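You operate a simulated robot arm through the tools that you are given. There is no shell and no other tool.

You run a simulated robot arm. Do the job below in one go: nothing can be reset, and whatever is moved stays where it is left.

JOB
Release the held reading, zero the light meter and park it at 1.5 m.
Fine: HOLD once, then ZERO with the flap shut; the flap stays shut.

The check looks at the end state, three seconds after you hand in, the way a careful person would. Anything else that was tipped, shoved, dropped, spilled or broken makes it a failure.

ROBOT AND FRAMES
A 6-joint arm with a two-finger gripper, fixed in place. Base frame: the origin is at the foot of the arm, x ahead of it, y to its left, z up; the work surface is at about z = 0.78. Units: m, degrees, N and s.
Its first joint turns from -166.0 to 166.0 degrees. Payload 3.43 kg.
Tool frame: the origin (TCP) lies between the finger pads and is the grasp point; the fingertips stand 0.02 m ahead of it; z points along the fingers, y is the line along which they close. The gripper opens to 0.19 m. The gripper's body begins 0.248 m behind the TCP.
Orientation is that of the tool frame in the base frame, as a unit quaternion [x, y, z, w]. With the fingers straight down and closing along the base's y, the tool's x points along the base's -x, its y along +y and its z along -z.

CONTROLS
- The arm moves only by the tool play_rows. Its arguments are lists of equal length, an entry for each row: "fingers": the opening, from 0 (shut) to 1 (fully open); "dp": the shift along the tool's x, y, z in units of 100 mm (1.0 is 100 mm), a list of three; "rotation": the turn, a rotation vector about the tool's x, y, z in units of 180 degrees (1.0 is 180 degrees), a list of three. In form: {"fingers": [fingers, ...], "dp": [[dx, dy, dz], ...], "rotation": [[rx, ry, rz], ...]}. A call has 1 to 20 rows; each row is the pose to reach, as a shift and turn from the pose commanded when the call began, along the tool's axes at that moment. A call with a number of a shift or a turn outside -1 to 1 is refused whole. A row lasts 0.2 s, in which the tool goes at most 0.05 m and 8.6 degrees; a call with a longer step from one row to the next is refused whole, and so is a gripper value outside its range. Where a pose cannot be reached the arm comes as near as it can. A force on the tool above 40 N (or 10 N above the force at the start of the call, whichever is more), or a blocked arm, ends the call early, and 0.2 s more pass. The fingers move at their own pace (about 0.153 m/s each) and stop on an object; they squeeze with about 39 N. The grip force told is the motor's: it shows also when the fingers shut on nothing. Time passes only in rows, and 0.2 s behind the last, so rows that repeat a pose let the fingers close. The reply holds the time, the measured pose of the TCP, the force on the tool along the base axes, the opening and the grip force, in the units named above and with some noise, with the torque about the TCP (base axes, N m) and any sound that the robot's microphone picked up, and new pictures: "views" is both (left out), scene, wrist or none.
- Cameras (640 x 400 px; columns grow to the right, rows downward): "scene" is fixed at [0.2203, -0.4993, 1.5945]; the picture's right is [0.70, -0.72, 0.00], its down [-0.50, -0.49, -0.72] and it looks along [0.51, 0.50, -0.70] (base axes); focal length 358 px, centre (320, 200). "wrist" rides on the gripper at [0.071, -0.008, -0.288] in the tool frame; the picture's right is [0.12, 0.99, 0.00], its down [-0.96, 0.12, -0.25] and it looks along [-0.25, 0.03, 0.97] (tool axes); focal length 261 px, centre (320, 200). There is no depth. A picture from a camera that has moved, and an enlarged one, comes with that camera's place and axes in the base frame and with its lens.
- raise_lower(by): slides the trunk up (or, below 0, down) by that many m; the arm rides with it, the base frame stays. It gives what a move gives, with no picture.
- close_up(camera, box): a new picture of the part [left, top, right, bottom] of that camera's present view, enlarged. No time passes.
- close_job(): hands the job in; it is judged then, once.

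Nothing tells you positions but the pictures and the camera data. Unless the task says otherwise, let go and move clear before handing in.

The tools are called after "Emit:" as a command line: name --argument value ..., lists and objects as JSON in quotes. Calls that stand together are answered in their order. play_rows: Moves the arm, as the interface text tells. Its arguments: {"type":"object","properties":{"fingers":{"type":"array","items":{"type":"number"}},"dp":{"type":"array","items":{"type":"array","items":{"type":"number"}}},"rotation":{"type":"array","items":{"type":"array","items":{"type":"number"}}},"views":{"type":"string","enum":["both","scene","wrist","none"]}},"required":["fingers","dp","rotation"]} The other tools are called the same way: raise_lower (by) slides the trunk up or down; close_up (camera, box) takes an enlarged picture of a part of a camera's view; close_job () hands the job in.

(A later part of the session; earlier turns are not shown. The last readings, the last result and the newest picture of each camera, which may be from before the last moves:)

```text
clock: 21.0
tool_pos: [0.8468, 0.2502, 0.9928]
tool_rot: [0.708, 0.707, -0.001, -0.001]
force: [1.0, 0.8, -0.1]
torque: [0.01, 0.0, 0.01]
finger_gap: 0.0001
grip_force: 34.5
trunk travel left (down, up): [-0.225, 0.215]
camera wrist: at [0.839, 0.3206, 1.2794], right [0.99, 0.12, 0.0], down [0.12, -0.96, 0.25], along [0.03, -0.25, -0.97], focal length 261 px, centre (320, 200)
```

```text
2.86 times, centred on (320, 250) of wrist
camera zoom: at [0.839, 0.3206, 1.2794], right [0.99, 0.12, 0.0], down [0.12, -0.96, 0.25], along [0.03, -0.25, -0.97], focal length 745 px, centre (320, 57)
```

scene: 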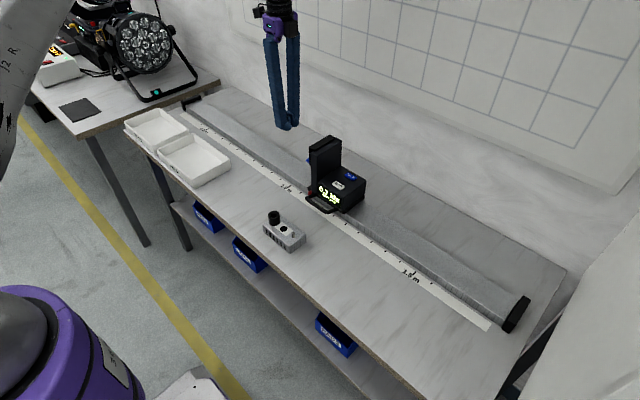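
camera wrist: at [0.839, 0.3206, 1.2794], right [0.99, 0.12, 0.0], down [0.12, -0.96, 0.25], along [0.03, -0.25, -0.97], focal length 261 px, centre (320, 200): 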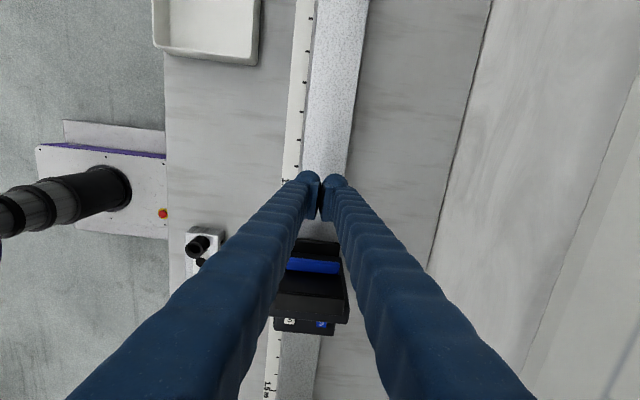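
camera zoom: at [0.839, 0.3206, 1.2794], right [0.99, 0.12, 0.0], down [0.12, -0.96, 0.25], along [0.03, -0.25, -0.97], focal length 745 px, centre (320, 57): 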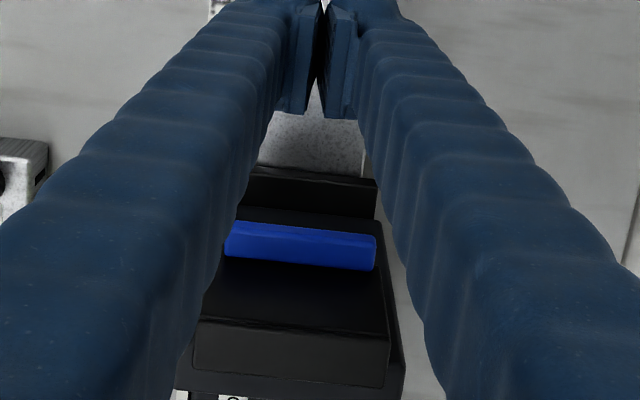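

The flap hangs flat over the sensor face with the blue tab at its bottom, so it is shut. ZERO is now at about (0.8185, 0.010, 0.888). I'll go up and over to it.

Emit:
play_rows --fingers '[0, 0, 0, 0, 0]' --dp '[[0, 0, -0.4], [0, 0, -0.8], [-0.3, -0.1, -1.0], [-0.7, -0.2, -1.0], [-1.0, -0.28, -1.0]]' --rotation '[[0, 0, 0], [0, 0, 0], [0, 0, 0], [0, 0, 0], [0, 0, 0]]' --views "none"

Emit:
play_rows --fingers '[0, 0, 0, 0]' --dp '[[-0.3, 0, 0], [-0.6, 0, 0], [-0.9, 0, 0], [-1.0, 0, 0]]' --rotation '[[0, 0, 0], [0, 0, 0], [0, 0, 0], [0, 0, 0]]' --views "none"

Emit:
play_rows --fingers '[0, 0, 0, 0, 0]' --dp '[[-0.2, 0, 0], [-0.41, 0, 0], [-0.41, 0, 0.3], [-0.41, 0, 0.6], [-0.41, 0, 0.9]]' --rotation '[[0, 0, 0], [0, 0, 0], [0, 0, 0], [0, 0, 0], [0, 0, 0]]' --views "both"

Emit:
close_up --camera "scene" --box '[280, 120, 380, 220]'

Emit:
close_up --camera "wrist" --box '[260, 120, 400, 230]'

```text
clock: 22.2
tool_pos: [0.8151, 0.1506, 1.089]
tool_rot: [0.707, 0.707, -0.001, 0.0]
force: [0.4, -0.4, -0.1]
torque: [0.05, 0.0, 0.02]
finger_gap: 0.0
grip_force: 34.4
trunk travel left (down, up): [-0.225, 0.215]
```

```text
clock: 23.2
tool_pos: [0.815, 0.0523, 1.0901]
tool_rot: [0.707, 0.707, 0.0, 0.0]
force: [0.5, -0.1, 0.9]
torque: [0.06, -0.02, 0.0]
finger_gap: 0.0
grip_force: 34.1
trunk travel left (down, up): [-0.225, 0.215]
```

```text
clock: 24.4
tool_pos: [0.8194, 0.013, 1.0]
tool_rot: [0.707, 0.707, -0.001, -0.001]
force: [0.7, -0.2, 0.7]
torque: [0.04, -0.01, -0.01]
finger_gap: 0.0
grip_force: 34.2
trunk travel left (down, up): [-0.225, 0.215]
camera wrist: at [0.8133, 0.0816, 1.288], right [0.99, 0.12, 0.0], down [0.12, -0.96, 0.25], along [0.03, -0.25, -0.97], focal length 261 px, centre (320, 200)
```

scene: 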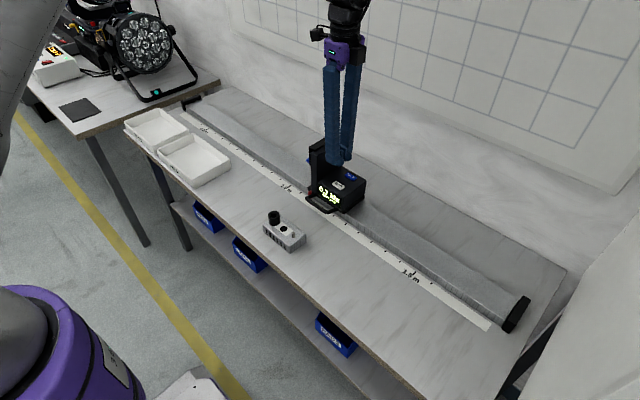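
wrist: 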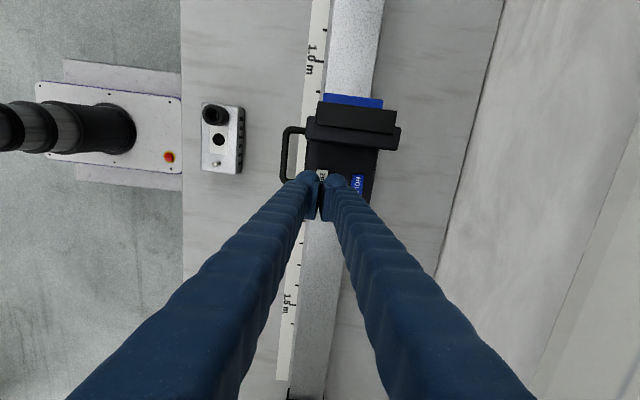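

```text
4.00 times, centred on (330, 170) of scene
camera zoom: at [0.2203, -0.4993, 1.5945], right [0.7, -0.72, 0.0], down [-0.5, -0.49, -0.72], along [0.51, 0.5, -0.7], focal length 1432 px, centre (280, 320)
```

zoom: 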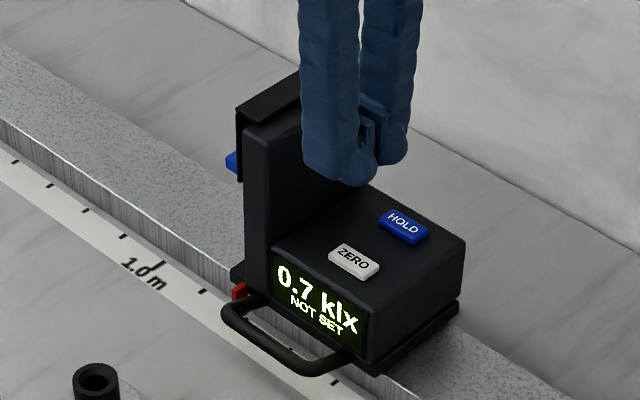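

```text
3.64 times, centred on (330, 175) of wrist
camera zoom: at [0.8133, 0.0816, 1.288], right [0.99, 0.12, 0.0], down [0.12, -0.96, 0.25], along [0.03, -0.25, -0.97], focal length 948 px, centre (284, 291)
```

zoom: 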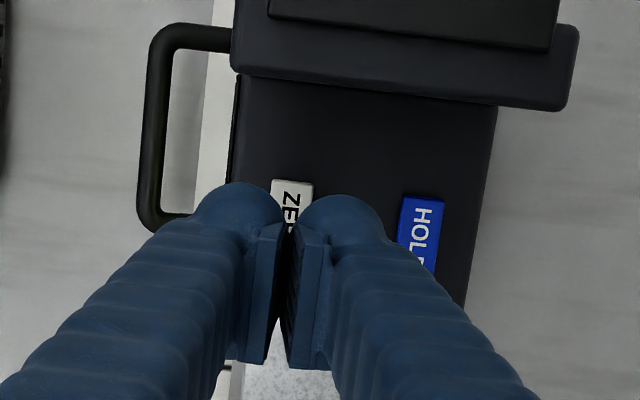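

Fingers are lined up over ZERO with the flap shut. I'll descend and press slowly once.

Emit:
play_rows --fingers '[0, 0, 0, 0]' --dp '[[-0.03, 0, 0.25], [-0.03, 0, 0.5], [-0.03, 0, 0.7], [-0.03, 0, 0.74]]' --rotation '[[0, 0, 0], [0, 0, 0], [0, 0, 0], [0, 0, 0]]' --views "both"

Emit:
close_up --camera "scene" --box '[280, 120, 380, 220]'

```text
clock: 25.4
tool_pos: [0.8183, 0.008, 0.9279]
tool_rot: [0.707, 0.707, 0.0, 0.001]
force: [1.4, 0.0, -0.2]
torque: [-0.02, -0.01, 0.02]
finger_gap: 0.0001
grip_force: 34.7
trunk travel left (down, up): [-0.225, 0.215]
camera wrist: at [0.8119, 0.078, 1.2141], right [0.99, 0.12, 0.0], down [0.12, -0.96, 0.25], along [0.03, -0.25, -0.97], focal length 261 px, centre (320, 200)
```

scene: 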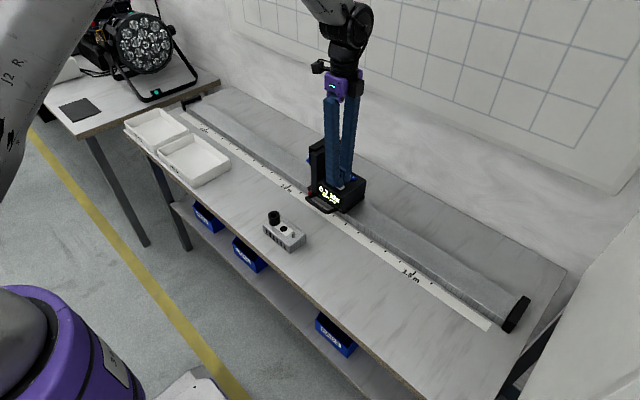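
wrist: 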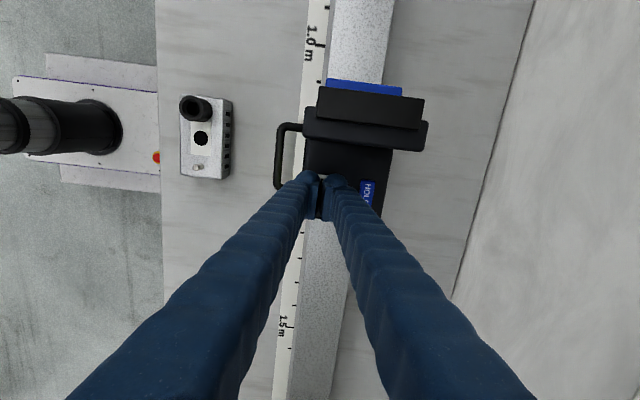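

```text
4.00 times, centred on (330, 170) of scene
camera zoom: at [0.2203, -0.4993, 1.5945], right [0.7, -0.72, 0.0], down [-0.5, -0.49, -0.72], along [0.51, 0.5, -0.7], focal length 1432 px, centre (280, 320)
```

zoom: 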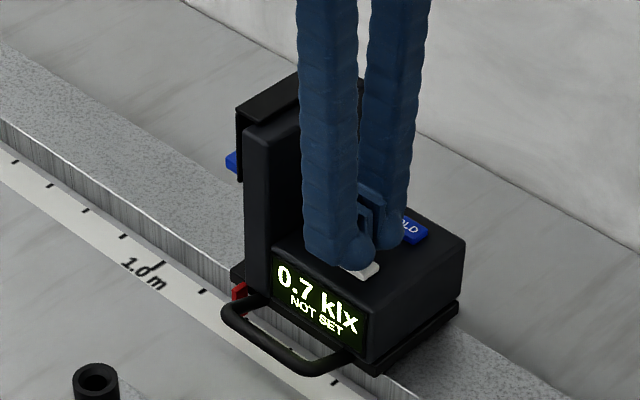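

Emit:
play_rows --fingers '[0, 0, 0, 0, 0, 0]' --dp '[[0.01, 0.02, 0.06], [0.01, 0.02, 0.1], [0.01, 0.02, 0.13], [0.01, 0.02, 0.15], [0.01, 0.02, 0.17], [0.01, 0.02, 0.19]]' --rotation '[[0, 0, 0], [0, 0, 0], [0, 0, 0], [0, 0, 0], [0, 0, 0], [0, 0, 0]]' --views "scene"

Emit:
close_up --camera "scene" --box '[280, 120, 380, 220]'

```text
clock: 26.8
tool_pos: [0.8181, 0.0091, 0.9107]
tool_rot: [0.707, 0.707, 0.0, 0.0]
force: [-0.3, 0.0, 0.3]
torque: [0.0, -0.01, 0.0]
finger_gap: 0.0
grip_force: 34.1
trunk travel left (down, up): [-0.225, 0.215]
```

scene: 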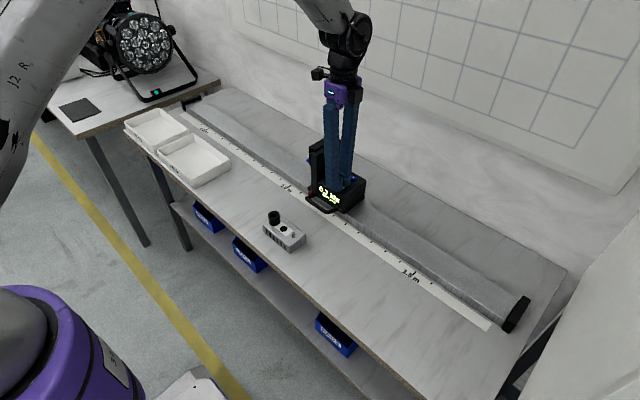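

```text
4.00 times, centred on (330, 170) of scene
camera zoom: at [0.2203, -0.4993, 1.5945], right [0.7, -0.72, 0.0], down [-0.5, -0.49, -0.72], along [0.51, 0.5, -0.7], focal length 1432 px, centre (280, 320)
```

zoom: 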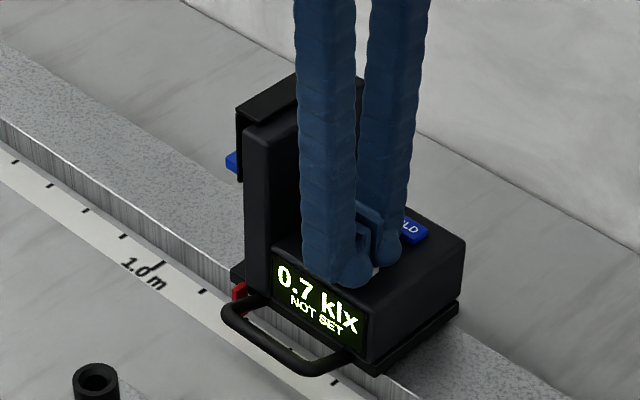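

No contact yet (no force, no click), so I'll continue down in small steps.

Emit:
play_rows --fingers '[0, 0, 0]' --dp '[[0, 0, 0.015], [0, 0, 0.03], [0, 0, 0.045]]' --rotation '[[0, 0, 0], [0, 0, 0], [0, 0, 0]]' --views "scene"

Emit:
close_up --camera "scene" --box '[280, 120, 380, 220]'

```text
clock: 27.6
tool_pos: [0.8182, 0.0094, 0.9069]
tool_rot: [0.707, 0.707, 0.001, 0.001]
force: [-0.8, -1.6, 16.6]
torque: [0.01, -0.19, -0.01]
finger_gap: 0.0001
grip_force: 34.4
trunk travel left (down, up): [-0.225, 0.215]
heard: click
```

scene: 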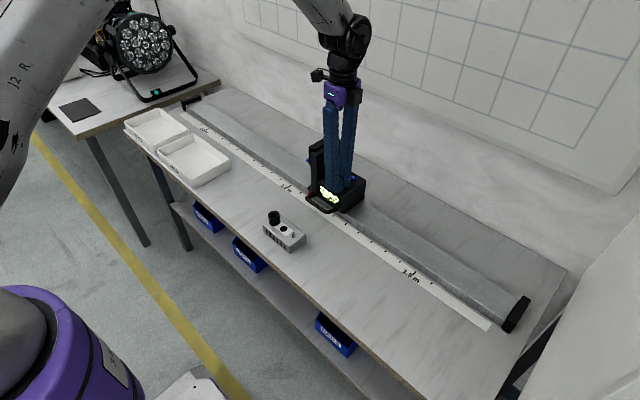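

```text
4.00 times, centred on (330, 170) of scene
camera zoom: at [0.2203, -0.4993, 1.5945], right [0.7, -0.72, 0.0], down [-0.5, -0.49, -0.72], along [0.51, 0.5, -0.7], focal length 1432 px, centre (280, 320)
```

zoom: 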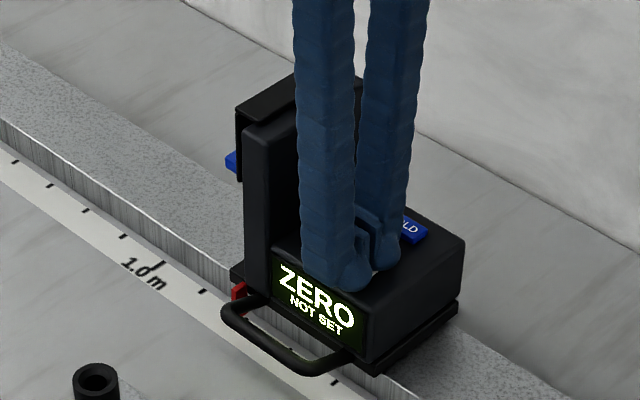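

A click and the display shows "ZERO / NOT SET". I'll hold the press a moment to see whether it completes.

Emit:
play_rows --fingers '[0, 0, 0, 0, 0]' --dp '[[0, 0, 0], [0, 0, 0], [0, 0, 0], [0, 0, 0], [0, 0, 0]]' --rotation '[[0, 0, 0], [0, 0, 0], [0, 0, 0], [0, 0, 0], [0, 0, 0]]' --views "none"

Emit:
close_up --camera "scene" --box '[280, 120, 380, 220]'

```text
clock: 28.8
tool_pos: [0.818, 0.009, 0.9051]
tool_rot: [0.708, 0.707, 0.001, 0.0]
force: [5.3, 0.7, 20.6]
torque: [0.04, -0.37, -0.01]
finger_gap: 0.0
grip_force: 34.2
trunk travel left (down, up): [-0.225, 0.215]
```

```text
4.00 times, centred on (330, 170) of scene
camera zoom: at [0.2203, -0.4993, 1.5945], right [0.7, -0.72, 0.0], down [-0.5, -0.49, -0.72], along [0.51, 0.5, -0.7], focal length 1432 px, centre (280, 320)
```

zoom: 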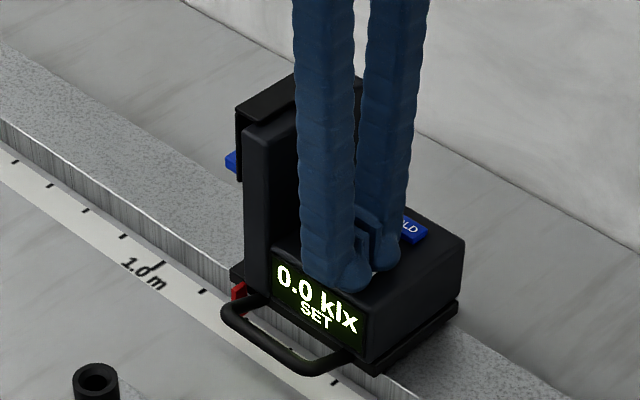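

The display now reads "0.0 klx / SET", so zeroing with the flap shut is complete. I'll lift straight off and check.

Emit:
play_rows --fingers '[0, 0, 0, 0, 0]' --dp '[[0, 0, -0.1], [0, 0, -0.3], [0, 0, -0.6], [0, 0, -0.9], [0, 0, -1.0]]' --rotation '[[0, 0, 0], [0, 0, 0], [0, 0, 0], [0, 0, 0], [0, 0, 0]]' --views "none"

Emit:
play_rows --fingers '[0, 0, 0, 0, 0]' --dp '[[0, 0.1, -0.3], [0, 0.2, -0.6], [0.3, 0.25, -0.9], [0.7, 0.25, -1.0], [1.0, 0.25, -1.0]]' --rotation '[[0, 0, 0], [0, 0, 0], [0, 0, 0], [0, 0, 0], [0, 0, 0]]' --views "both"

Emit:
close_up --camera "scene" --box '[280, 120, 380, 220]'

Emit:
close_up --camera "wrist" --box '[240, 120, 440, 260]'

```text
clock: 30.0
tool_pos: [0.8185, 0.011, 1.0049]
tool_rot: [0.707, 0.707, -0.001, 0.0]
force: [-0.8, -0.4, 0.4]
torque: [0.01, 0.01, 0.0]
finger_gap: 0.0
grip_force: 34.5
trunk travel left (down, up): [-0.225, 0.215]
```

```text
clock: 31.2
tool_pos: [0.8452, 0.1096, 1.1033]
tool_rot: [0.707, 0.708, 0.0, -0.001]
force: [-0.3, 1.1, 0.3]
torque: [-0.04, 0.02, 0.02]
finger_gap: 0.0001
grip_force: 34.4
trunk travel left (down, up): [-0.225, 0.215]
camera wrist: at [0.8385, 0.1801, 1.3905], right [0.99, 0.12, 0.0], down [0.12, -0.96, 0.25], along [0.03, -0.25, -0.97], focal length 261 px, centre (320, 200)
```

scene: 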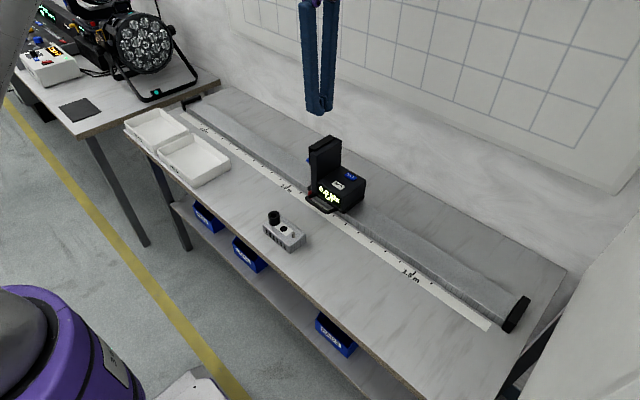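
wrist: 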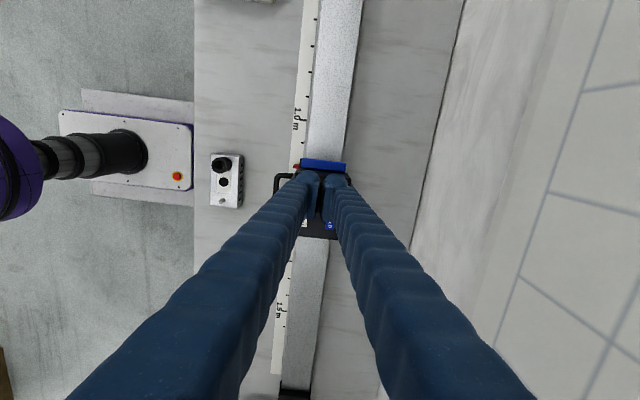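

```text
4.00 times, centred on (330, 170) of scene
camera zoom: at [0.2203, -0.4993, 1.5945], right [0.7, -0.72, 0.0], down [-0.5, -0.49, -0.72], along [0.51, 0.5, -0.7], focal length 1432 px, centre (280, 320)
```

zoom: 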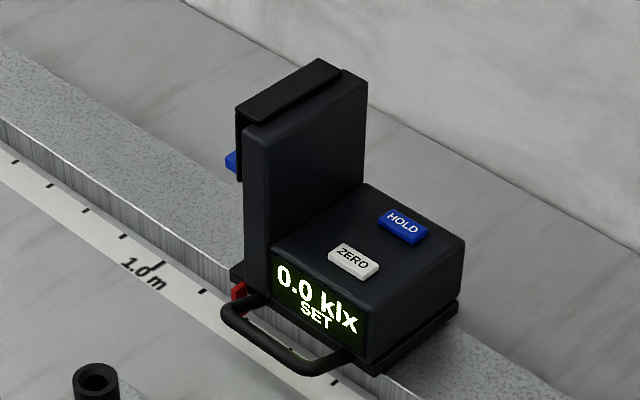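

```text
2.86 times, centred on (340, 190) of wrist
camera zoom: at [0.8385, 0.1801, 1.3905], right [0.99, 0.12, 0.0], down [0.12, -0.96, 0.25], along [0.03, -0.25, -0.97], focal length 745 px, centre (263, 229)
```

zoom: 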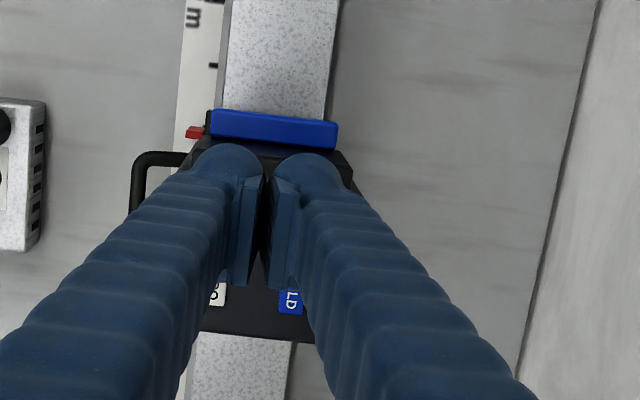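

The meter is set. The pointer is at y≈0.102 and must go to y≈-0.295. I'll bring the closed fingers to the +y side and push gently on the flap tab, which also keeps the flap shut.

Emit:
play_rows --fingers '[0, 0, 0, 0]' --dp '[[0.3, 0, 0], [0.6, 0, 0], [0.9, 0, 0], [1.0, 0, 0]]' --rotation '[[0, 0, 0], [0, 0, 0], [0, 0, 0], [0, 0, 0]]' --views "none"

Emit:
play_rows --fingers '[0, 0, 0, 0]' --dp '[[0, 0, 0.3], [0, 0, 0.6], [0, 0, 0.9], [0, 0, 1.0]]' --rotation '[[0, 0, 0], [0, 0, 0], [0, 0, 0], [0, 0, 0]]' --views "none"

Emit:
play_rows --fingers '[0, 0, 0, 0]' --dp '[[0, 0, 0.3], [0, 0, 0.6], [0, 0, 0.78], [0, 0, 0.78]]' --rotation '[[0, 0, 0], [0, 0, 0], [0, 0, 0], [0, 0, 0]]' --views "both"

Emit:
close_up --camera "scene" --box '[260, 100, 380, 220]'

```text
clock: 32.2
tool_pos: [0.8437, 0.211, 1.1035]
tool_rot: [0.707, 0.707, 0.0, -0.001]
force: [-0.3, -0.6, -0.4]
torque: [-0.03, 0.0, 0.0]
finger_gap: 0.0
grip_force: 34.3
trunk travel left (down, up): [-0.225, 0.215]
```

```text
clock: 33.2
tool_pos: [0.8446, 0.2099, 1.0045]
tool_rot: [0.707, 0.707, 0.0, 0.001]
force: [-0.1, 0.3, -0.5]
torque: [-0.03, -0.01, 0.03]
finger_gap: 0.0
grip_force: 34.6
trunk travel left (down, up): [-0.225, 0.215]
```

```text
clock: 34.2
tool_pos: [0.8435, 0.2093, 0.9256]
tool_rot: [0.707, 0.707, 0.0, 0.0]
force: [-0.2, 0.5, 0.5]
torque: [-0.04, 0.02, 0.0]
finger_gap: 0.0001
grip_force: 34.2
trunk travel left (down, up): [-0.225, 0.215]
camera wrist: at [0.8357, 0.2799, 1.2132], right [0.99, 0.12, 0.0], down [0.12, -0.96, 0.25], along [0.03, -0.25, -0.97], focal length 261 px, centre (320, 200)
```

scene: 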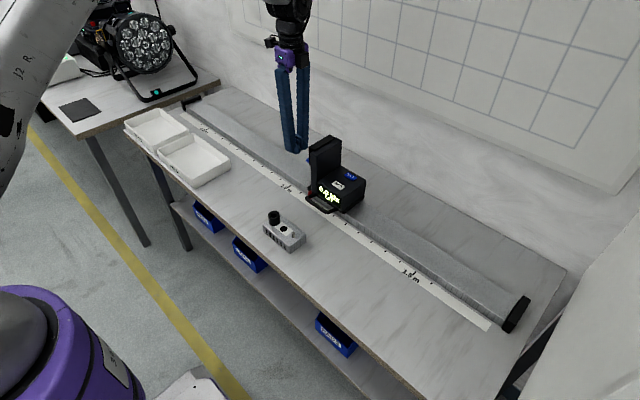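
wrist: 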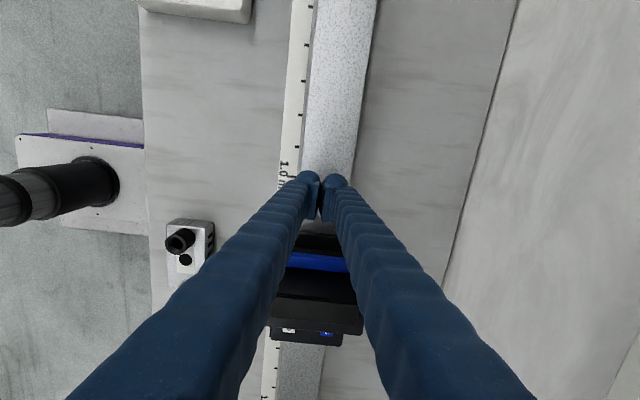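

```text
3.33 times, centred on (320, 160) of scene
camera zoom: at [0.2203, -0.4993, 1.5945], right [0.7, -0.72, 0.0], down [-0.5, -0.49, -0.72], along [0.51, 0.5, -0.7], focal length 1193 px, centre (320, 333)
```

zoom: 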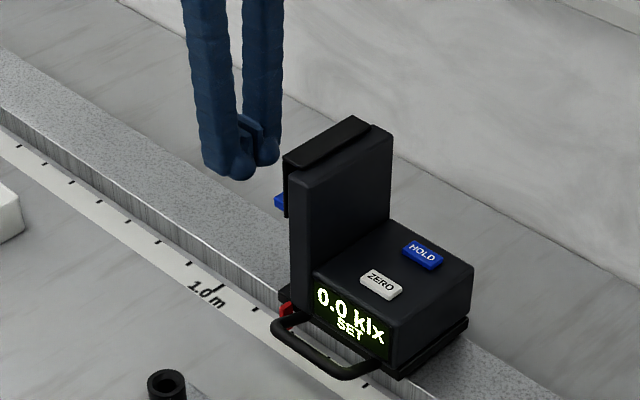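

Fingers are low behind the tab. I'll push gently toward -y at 5 cm/s and check that the flap and carriage move well.

Emit:
play_rows --fingers '[0, 0, 0, 0, 0, 0, 0, 0, 0]' --dp '[[-0.2, 0, 0], [-0.38, 0, 0], [-0.46, 0, 0], [-0.54, 0, 0], [-0.62, 0, 0], [-0.7, 0, 0], [-0.8, 0, 0], [-0.9, 0, 0], [-1.0, 0, 0]]' --rotation '[[0, 0, 0], [0, 0, 0], [0, 0, 0], [0, 0, 0], [0, 0, 0], [0, 0, 0], [0, 0, 0], [0, 0, 0], [0, 0, 0]]' --views "both"

Emit:
close_up --camera "scene" --box '[280, 120, 400, 240]'

```text
clock: 36.2
tool_pos: [0.8427, 0.1082, 0.927]
tool_rot: [0.707, 0.708, -0.001, -0.001]
force: [-0.4, 0.8, 0.3]
torque: [0.01, -0.03, -0.01]
finger_gap: 0.0061
grip_force: 34.6
trunk travel left (down, up): [-0.225, 0.215]
camera wrist: at [0.8363, 0.1802, 1.2136], right [0.99, 0.12, 0.0], down [0.12, -0.96, 0.25], along [0.03, -0.25, -0.97], focal length 261 px, centre (320, 200)
```

scene: 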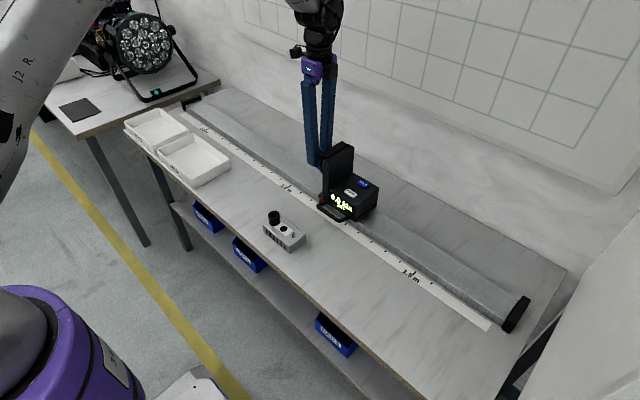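
wrist: 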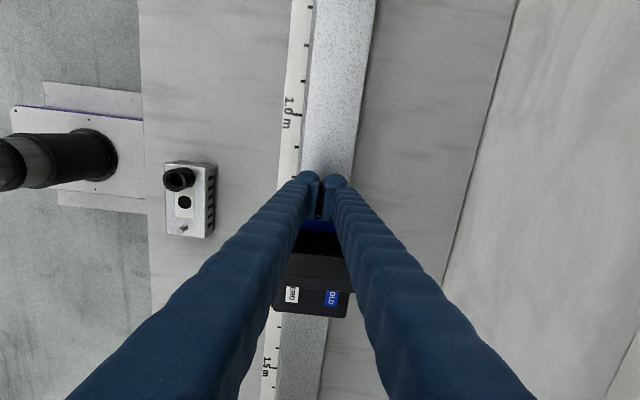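

```text
3.33 times, centred on (340, 180) of scene
camera zoom: at [0.2203, -0.4993, 1.5945], right [0.7, -0.72, 0.0], down [-0.5, -0.49, -0.72], along [0.51, 0.5, -0.7], focal length 1193 px, centre (253, 267)
```

zoom: 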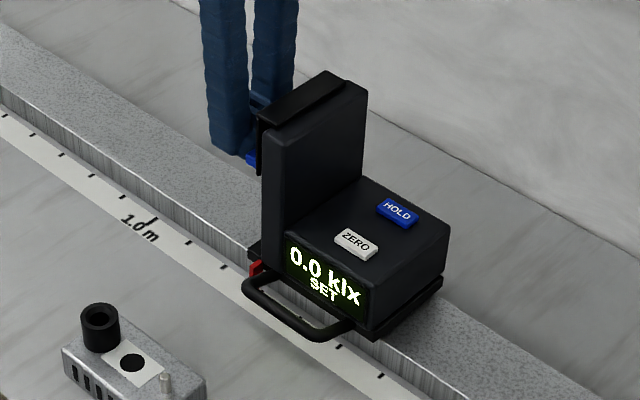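

The carriage slides well, the flap stays shut, and the display still shows "0.0 klx SET". I'll continue pushing.

Emit:
play_rows --fingers '[0, 0, 0, 0, 0, 0, 0, 0, 0, 0]' --dp '[[-0.1, 0, 0], [-0.2, 0, 0], [-0.3, 0, 0], [-0.4, 0, 0], [-0.5, 0, 0], [-0.6, 0, 0], [-0.7, 0, 0], [-0.8, 0, 0], [-0.9, 0, 0], [-1.0, 0, 0]]' --rotation '[[0, 0, 0], [0, 0, 0], [0, 0, 0], [0, 0, 0], [0, 0, 0], [0, 0, 0], [0, 0, 0], [0, 0, 0], [0, 0, 0], [0, 0, 0]]' --views "scene"

Emit:
play_rows --fingers '[0, 0, 0, 0, 0, 0, 0, 0, 0, 0]' --dp '[[-0.1, 0, 0], [-0.2, 0, 0], [-0.3, 0, 0], [-0.4, 0, 0], [-0.5, 0, 0], [-0.6, 0, 0], [-0.7, 0, 0], [-0.8, 0, 0], [-0.9, 0, 0], [-1.0, 0, 0]]' --rotation '[[0, 0, 0], [0, 0, 0], [0, 0, 0], [0, 0, 0], [0, 0, 0], [0, 0, 0], [0, 0, 0], [0, 0, 0], [0, 0, 0], [0, 0, 0]]' --views "both"

Emit:
close_up --camera "scene" --box '[310, 130, 450, 270]'

```text
clock: 38.4
tool_pos: [0.843, 0.0084, 0.9274]
tool_rot: [0.707, 0.707, -0.001, -0.001]
force: [0.6, 0.2, 1.1]
torque: [0.02, -0.04, 0.03]
finger_gap: 0.0004
grip_force: 34.5
trunk travel left (down, up): [-0.225, 0.215]
```

scene: 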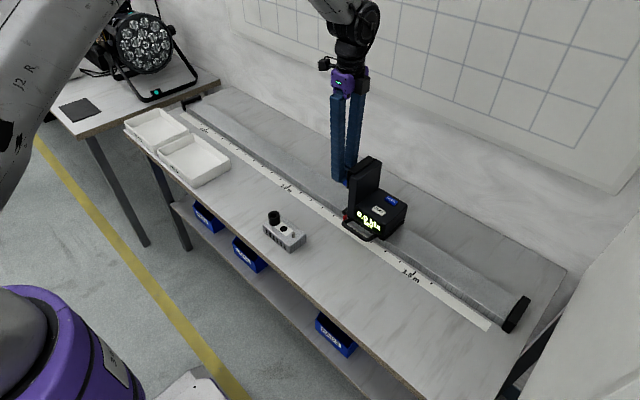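

```text
clock: 40.6
tool_pos: [0.8443, -0.0908, 0.9262]
tool_rot: [0.707, 0.707, 0.0, 0.0]
force: [0.2, 1.8, -0.3]
torque: [-0.02, 0.0, 0.0]
finger_gap: 0.0058
grip_force: 34.0
trunk travel left (down, up): [-0.225, 0.215]
camera wrist: at [0.8374, -0.0214, 1.2127], right [0.99, 0.12, 0.0], down [0.12, -0.96, 0.25], along [0.03, -0.25, -0.97], focal length 261 px, centre (320, 200)
```

scene: 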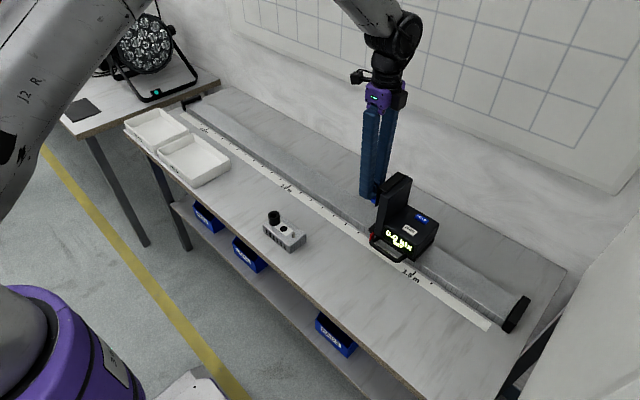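
wrist: 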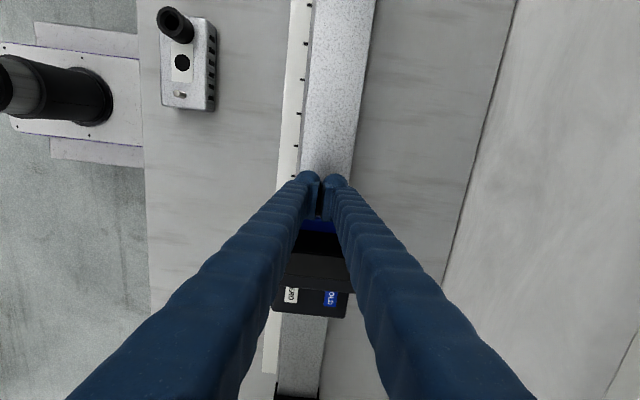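

```text
2.86 times, centred on (380, 200) of scene
camera zoom: at [0.2203, -0.4993, 1.5945], right [0.7, -0.72, 0.0], down [-0.5, -0.49, -0.72], along [0.51, 0.5, -0.7], focal length 1023 px, centre (149, 200)
```

zoom: 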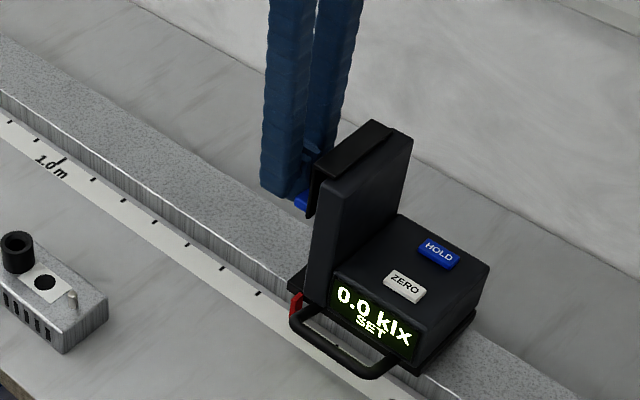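

Pointer is now at y≈-0.149, with about 0.146 m to go. I'll push another 10 cm, then measure carefully.

Emit:
play_rows --fingers '[0, 0, 0, 0, 0, 0, 0, 0, 0, 0, 0]' --dp '[[-0.1, 0, 0], [-0.2, 0, 0], [-0.3, 0, 0], [-0.4, 0, 0], [-0.5, 0, 0], [-0.6, 0, 0], [-0.7, 0, 0], [-0.8, 0, 0], [-0.9, 0, 0], [-0.96, 0, 0], [-1.0, 0, 0]]' --rotation '[[0, 0, 0], [0, 0, 0], [0, 0, 0], [0, 0, 0], [0, 0, 0], [0, 0, 0], [0, 0, 0], [0, 0, 0], [0, 0, 0], [0, 0, 0], [0, 0, 0]]' --views "both"

Emit:
close_up --camera "scene" --box '[360, 190, 460, 290]'

Emit:
close_up --camera "wrist" --box '[240, 180, 400, 380]'

```text
clock: 43.0
tool_pos: [0.8439, -0.1903, 0.9271]
tool_rot: [0.707, 0.707, -0.001, -0.001]
force: [0.0, 1.7, 0.2]
torque: [0.02, 0.02, 0.02]
finger_gap: 0.0061
grip_force: 34.3
trunk travel left (down, up): [-0.225, 0.215]
camera wrist: at [0.8361, -0.1202, 1.2134], right [0.99, 0.12, 0.0], down [0.12, -0.96, 0.25], along [0.03, -0.25, -0.97], focal length 261 px, centre (320, 200)
```

scene: 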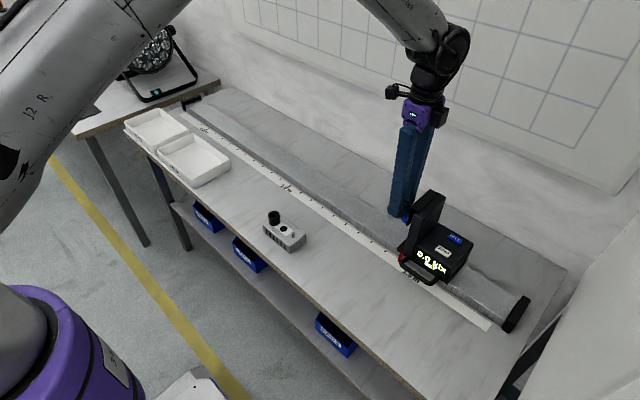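
wrist: 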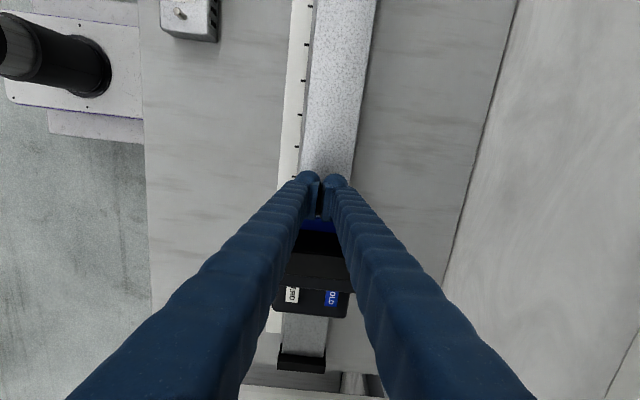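

```text
4.00 times, centred on (410, 240) of scene
camera zoom: at [0.2203, -0.4993, 1.5945], right [0.7, -0.72, 0.0], down [-0.5, -0.49, -0.72], along [0.51, 0.5, -0.7], focal length 1432 px, centre (-40, 40)
```

zoom: 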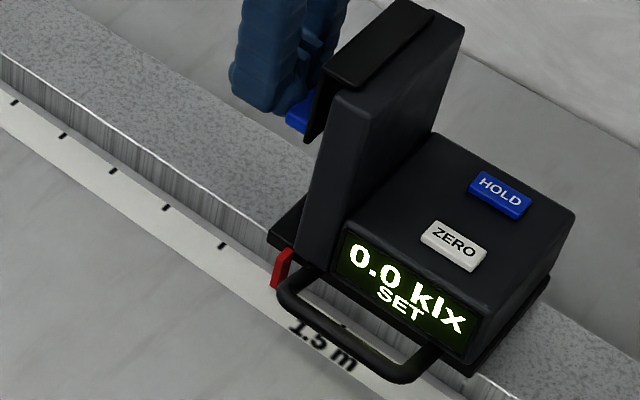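

```text
2.00 times, centred on (320, 280) of wrist
camera zoom: at [0.8361, -0.1202, 1.2134], right [0.99, 0.12, 0.0], down [0.12, -0.96, 0.25], along [0.03, -0.25, -0.97], focal length 521 px, centre (320, 40)
```

zoom: 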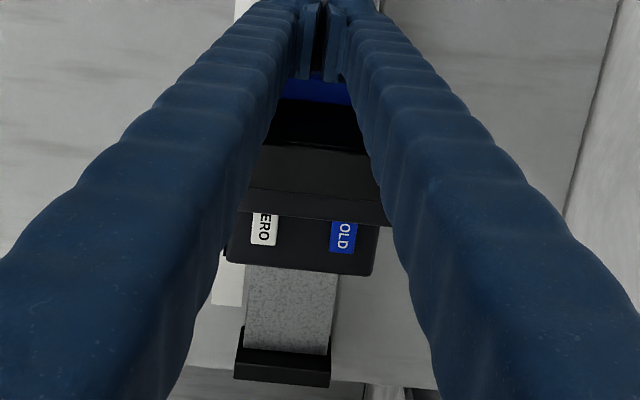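

The pointer is about 45 mm short of the 1.5 m tick. I'll push roughly 38 mm more, then view from straight above before the last few millimetres.

Emit:
play_rows --fingers '[0, 0, 0, 0, 0, 0, 0]' --dp '[[-0.06, 0, 0], [-0.13, 0, 0], [-0.2, 0, 0], [-0.27, 0, 0], [-0.32, 0, 0], [-0.36, 0, 0], [-0.38, 0, 0]]' --rotation '[[0, 0, 0], [0, 0, 0], [0, 0, 0], [0, 0, 0], [0, 0, 0], [0, 0, 0], [0, 0, 0]]' --views "scene"

Emit:
close_up --camera "scene" --box '[370, 220, 470, 300]'

```text
clock: 44.6
tool_pos: [0.843, -0.2282, 0.9266]
tool_rot: [0.707, 0.707, -0.001, 0.0]
force: [-0.5, 2.6, -1.9]
torque: [0.05, -0.04, 0.04]
finger_gap: 0.0059
grip_force: 34.5
trunk travel left (down, up): [-0.225, 0.215]
```

scene: 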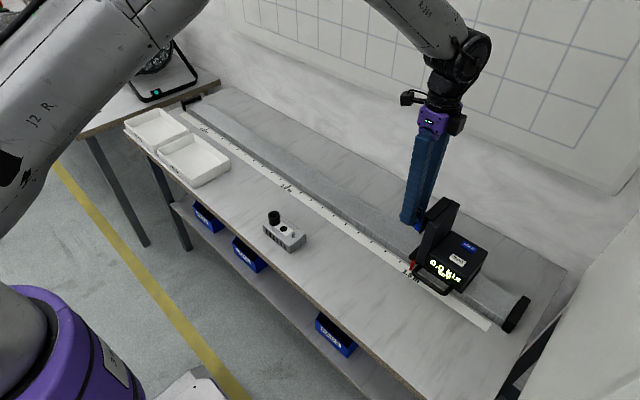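

```text
5.00 times, centred on (420, 260) of scene
camera zoom: at [0.2203, -0.4993, 1.5945], right [0.7, -0.72, 0.0], down [-0.5, -0.49, -0.72], along [0.51, 0.5, -0.7], focal length 1790 px, centre (-180, -100)
```

zoom: 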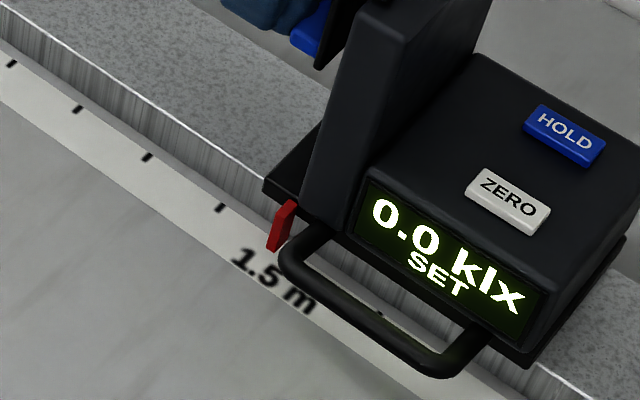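

About 6 mm remain. I'll back off, lift, and turn the tool back to look straight down on the pointer and tick.

Emit:
play_rows --fingers '[0, 0, 0, 0, 0, 0]' --dp '[[0.2, 0, 0], [0.5, 0, 0], [0.6, 0, -0.2], [0.6, 0, -0.5], [0.6, 0, -0.8], [0.6, 0, -1.0]]' --rotation '[[0, 0, 0], [0, 0, 0], [0, 0, 0], [0, 0, 0], [0, 0, 0], [0, 0, 0]]' --views "none"

Emit:
play_rows --fingers '[0, 0, 0, 0, 0, 0, 0, 0, 0, 0, 0, 0]' --dp '[[0, 0, -0.1], [0, 0, -0.2], [0, 0, -0.3], [0, 0, -0.4], [0, 0, -0.5], [0, 0, -0.5], [0, 0, -0.5], [0, 0, -0.5], [0, 0, -0.5], [0, 0, -0.5], [0, 0, -0.5], [0, 0, -0.5]]' --rotation '[[0, 0, -0.045], [0, 0, -0.09], [0, 0, -0.135], [0, 0, -0.18], [0, 0, -0.225], [0, 0, -0.27], [0, 0, -0.315], [0, 0, -0.36], [0, 0, -0.405], [0, 0, -0.45], [0, 0, -0.49], [0, 0, -0.5]]' --views "both"

```text
clock: 46.0
tool_pos: [0.8431, -0.168, 1.0265]
tool_rot: [0.707, 0.707, 0.0, -0.001]
force: [-0.6, 0.5, 0.9]
torque: [-0.03, 0.01, -0.01]
finger_gap: 0.0
grip_force: 34.2
trunk travel left (down, up): [-0.225, 0.215]
```

```text
clock: 48.6
tool_pos: [0.8427, -0.1688, 1.0768]
tool_rot: [-0.001, 1.0, -0.001, -0.001]
force: [-1.0, -0.9, 0.1]
torque: [0.04, -0.01, -0.03]
finger_gap: 0.0
grip_force: 33.8
trunk travel left (down, up): [-0.225, 0.215]
camera wrist: at [0.7748, -0.1772, 1.3633], right [-0.12, 0.99, 0.0], down [0.96, 0.12, 0.25], along [0.24, 0.03, -0.97], focal length 261 px, centre (320, 200)
```

scene: 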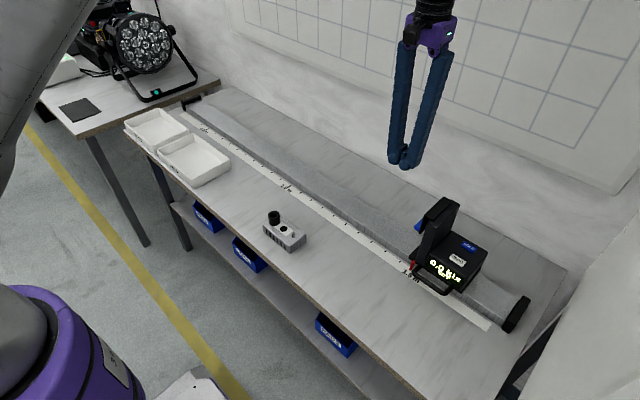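
wrist: 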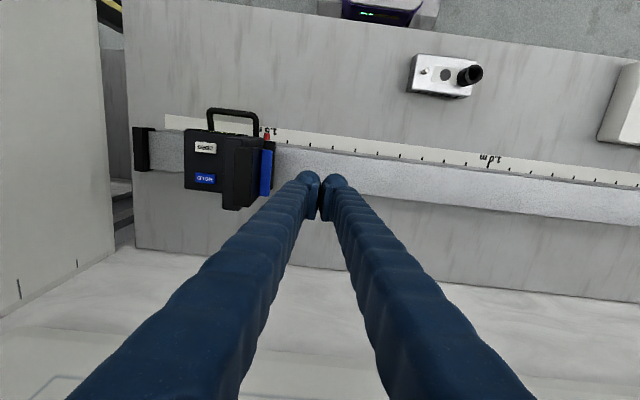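

Emit:
play_rows --fingers '[0, 0, 0, 0]' --dp '[[-0.1, -0.3, 0], [-0.2, -0.6, 0], [-0.3, -0.9, 0], [-0.3, -1.0, 0]]' --rotation '[[0, 0, 0], [0, 0, 0], [0, 0, 0], [0, 0, 0]]' --views "none"

Emit:
play_rows --fingers '[0, 0, 0]' --dp '[[0, -0.1, 0], [0, -0.2, 0], [0, -0.2, 0]]' --rotation '[[0, 0, 0], [0, 0, 0], [0, 0, 0]]' --views "both"

Emit:
close_up --camera "wrist" --box '[290, 90, 370, 150]'

Emit:
close_up --camera "scene" --box '[385, 245, 435, 285]'

```text
clock: 49.6
tool_pos: [0.8721, -0.2677, 1.0784]
tool_rot: [0.0, 1.0, 0.0, 0.0]
force: [0.6, -0.2, -0.1]
torque: [0.04, 0.01, 0.0]
finger_gap: 0.0001
grip_force: 34.3
trunk travel left (down, up): [-0.225, 0.215]
```

```text
clock: 50.4
tool_pos: [0.8727, -0.2879, 1.076]
tool_rot: [0.0, 1.0, 0.0, 0.0]
force: [0.6, -0.5, -0.3]
torque: [-0.02, -0.03, 0.01]
finger_gap: 0.0
grip_force: 33.6
trunk travel left (down, up): [-0.225, 0.215]
camera wrist: at [0.8037, -0.2964, 1.3637], right [-0.12, 0.99, 0.0], down [0.96, 0.12, 0.25], along [0.24, 0.03, -0.97], focal length 261 px, centre (320, 200)
```

scene: 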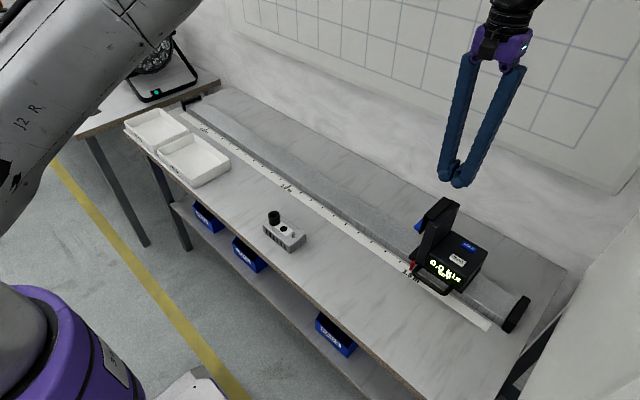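
wrist: 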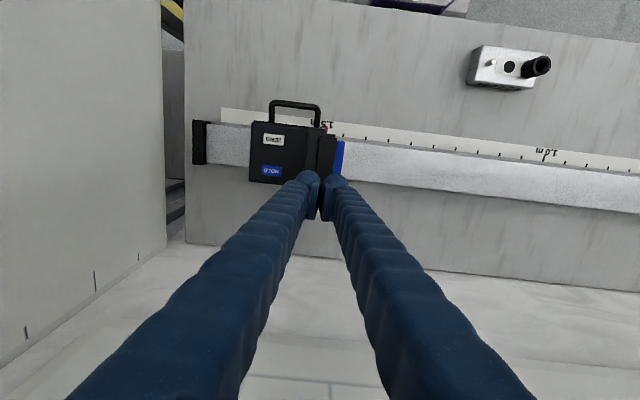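

```text
6.67 times, centred on (330, 120) of wrist
camera zoom: at [0.8037, -0.2964, 1.3637], right [-0.12, 0.99, 0.0], down [0.96, 0.12, 0.25], along [0.24, 0.03, -0.97], focal length 1738 px, centre (253, 733)
```

zoom: 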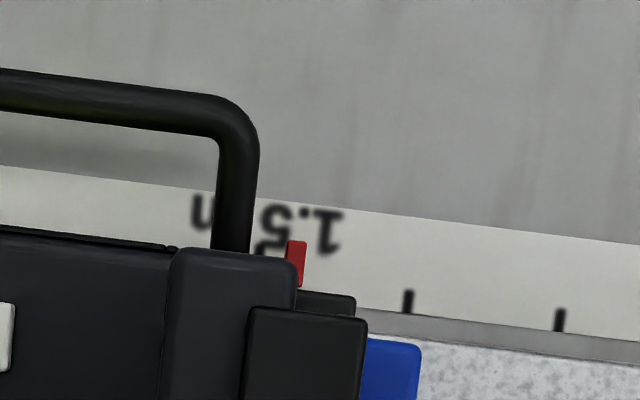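

```text
10.00 times, centred on (410, 265) of scene
camera zoom: at [0.2203, -0.4993, 1.5945], right [0.7, -0.72, 0.0], down [-0.5, -0.49, -0.72], along [0.51, 0.5, -0.7], focal length 3579 px, centre (-580, -450)
```

zoom: 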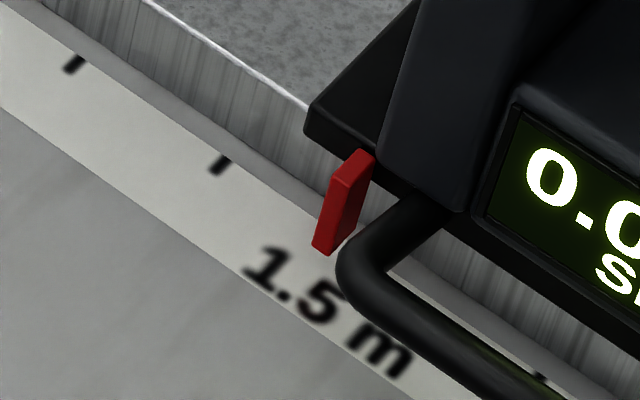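

From above, the pointer is about 11 mm short of the 1.5 m tick (pointer y≈-0.2845, tick y≈-0.2955). I'll go back behind the tab in the turned pose and push most of that.

Emit:
play_rows --fingers '[0, 0, 0, 0]' --dp '[[0.1, 0.3, 0], [0.2, 0.6, 0], [0.3, 0.9, 0], [0.3, 1.0, 0]]' --rotation '[[0, 0, 0], [0, 0, 0], [0, 0, 0], [0, 0, 0]]' --views "none"

Emit:
play_rows --fingers '[0, 0, 0, 0, 0, 0, 0, 0, 0, 0, 0, 0]' --dp '[[0, 0.1, 0], [0, 0.2, 0], [0, 0.2, 0], [0, 0.2, 0], [0, 0.2, 0], [0, 0.2, 0], [0, 0.2, 0], [0, 0.2, 0], [0, 0.2, 0], [0, 0.2, 0], [0, 0.2, 0], [0, 0.2, 0]]' --rotation '[[0, 0, 0.045], [0, 0, 0.09], [0, 0, 0.135], [0, 0, 0.18], [0, 0, 0.225], [0, 0, 0.27], [0, 0, 0.315], [0, 0, 0.36], [0, 0, 0.405], [0, 0, 0.45], [0, 0, 0.49], [0, 0, 0.5]]' --views "none"

Emit:
play_rows --fingers '[0, 0, 0, 0]' --dp '[[0, 0, 0.3], [0, 0, 0.6], [0, 0, 0.9], [0, 0, 1.0]]' --rotation '[[0, 0, 0], [0, 0, 0], [0, 0, 0], [0, 0, 0]]' --views "none"

Emit:
play_rows --fingers '[0, 0, 0]' --dp '[[0, 0, 0.25], [0, 0, 0.49], [0, 0, 0.49]]' --rotation '[[0, 0, 0], [0, 0, 0], [0, 0, 0]]' --views "both"

```text
clock: 51.4
tool_pos: [0.8428, -0.1899, 1.0743]
tool_rot: [-0.001, 1.0, -0.001, -0.001]
force: [-0.5, -0.1, 0.4]
torque: [-0.03, 0.0, 0.01]
finger_gap: 0.0
grip_force: 34.2
trunk travel left (down, up): [-0.225, 0.215]
```

```text
clock: 54.0
tool_pos: [0.8445, -0.1689, 1.0758]
tool_rot: [0.708, 0.706, 0.0, -0.001]
force: [0.6, 0.6, 0.9]
torque: [-0.02, 0.03, 0.01]
finger_gap: 0.0
grip_force: 34.4
trunk travel left (down, up): [-0.225, 0.215]
```

```text
clock: 55.0
tool_pos: [0.8445, -0.1715, 0.9764]
tool_rot: [0.707, 0.707, 0.001, 0.0]
force: [0.0, -0.2, 0.4]
torque: [0.01, 0.03, -0.02]
finger_gap: 0.0
grip_force: 34.2
trunk travel left (down, up): [-0.225, 0.215]
```

```text
clock: 55.8
tool_pos: [0.8422, -0.1697, 0.9252]
tool_rot: [0.707, 0.707, -0.001, -0.001]
force: [-0.5, -0.1, -0.2]
torque: [0.03, 0.01, 0.01]
finger_gap: 0.0
grip_force: 34.6
trunk travel left (down, up): [-0.225, 0.215]
camera wrist: at [0.8361, -0.0992, 1.2113], right [0.99, 0.12, 0.0], down [0.12, -0.96, 0.25], along [0.03, -0.25, -0.97], focal length 261 px, centre (320, 200)
```

scene: 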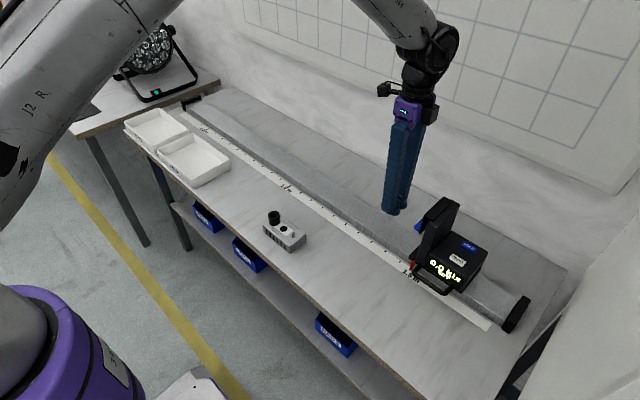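
wrist: 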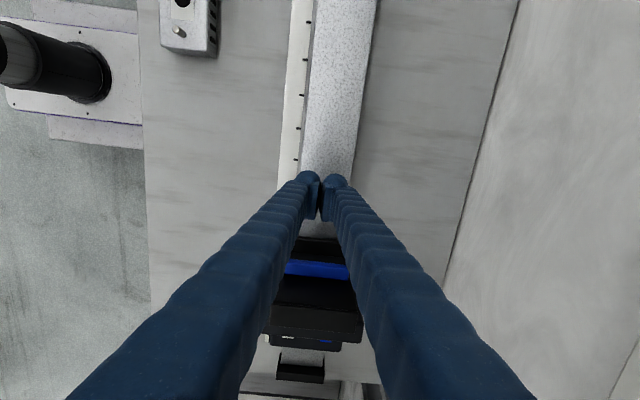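

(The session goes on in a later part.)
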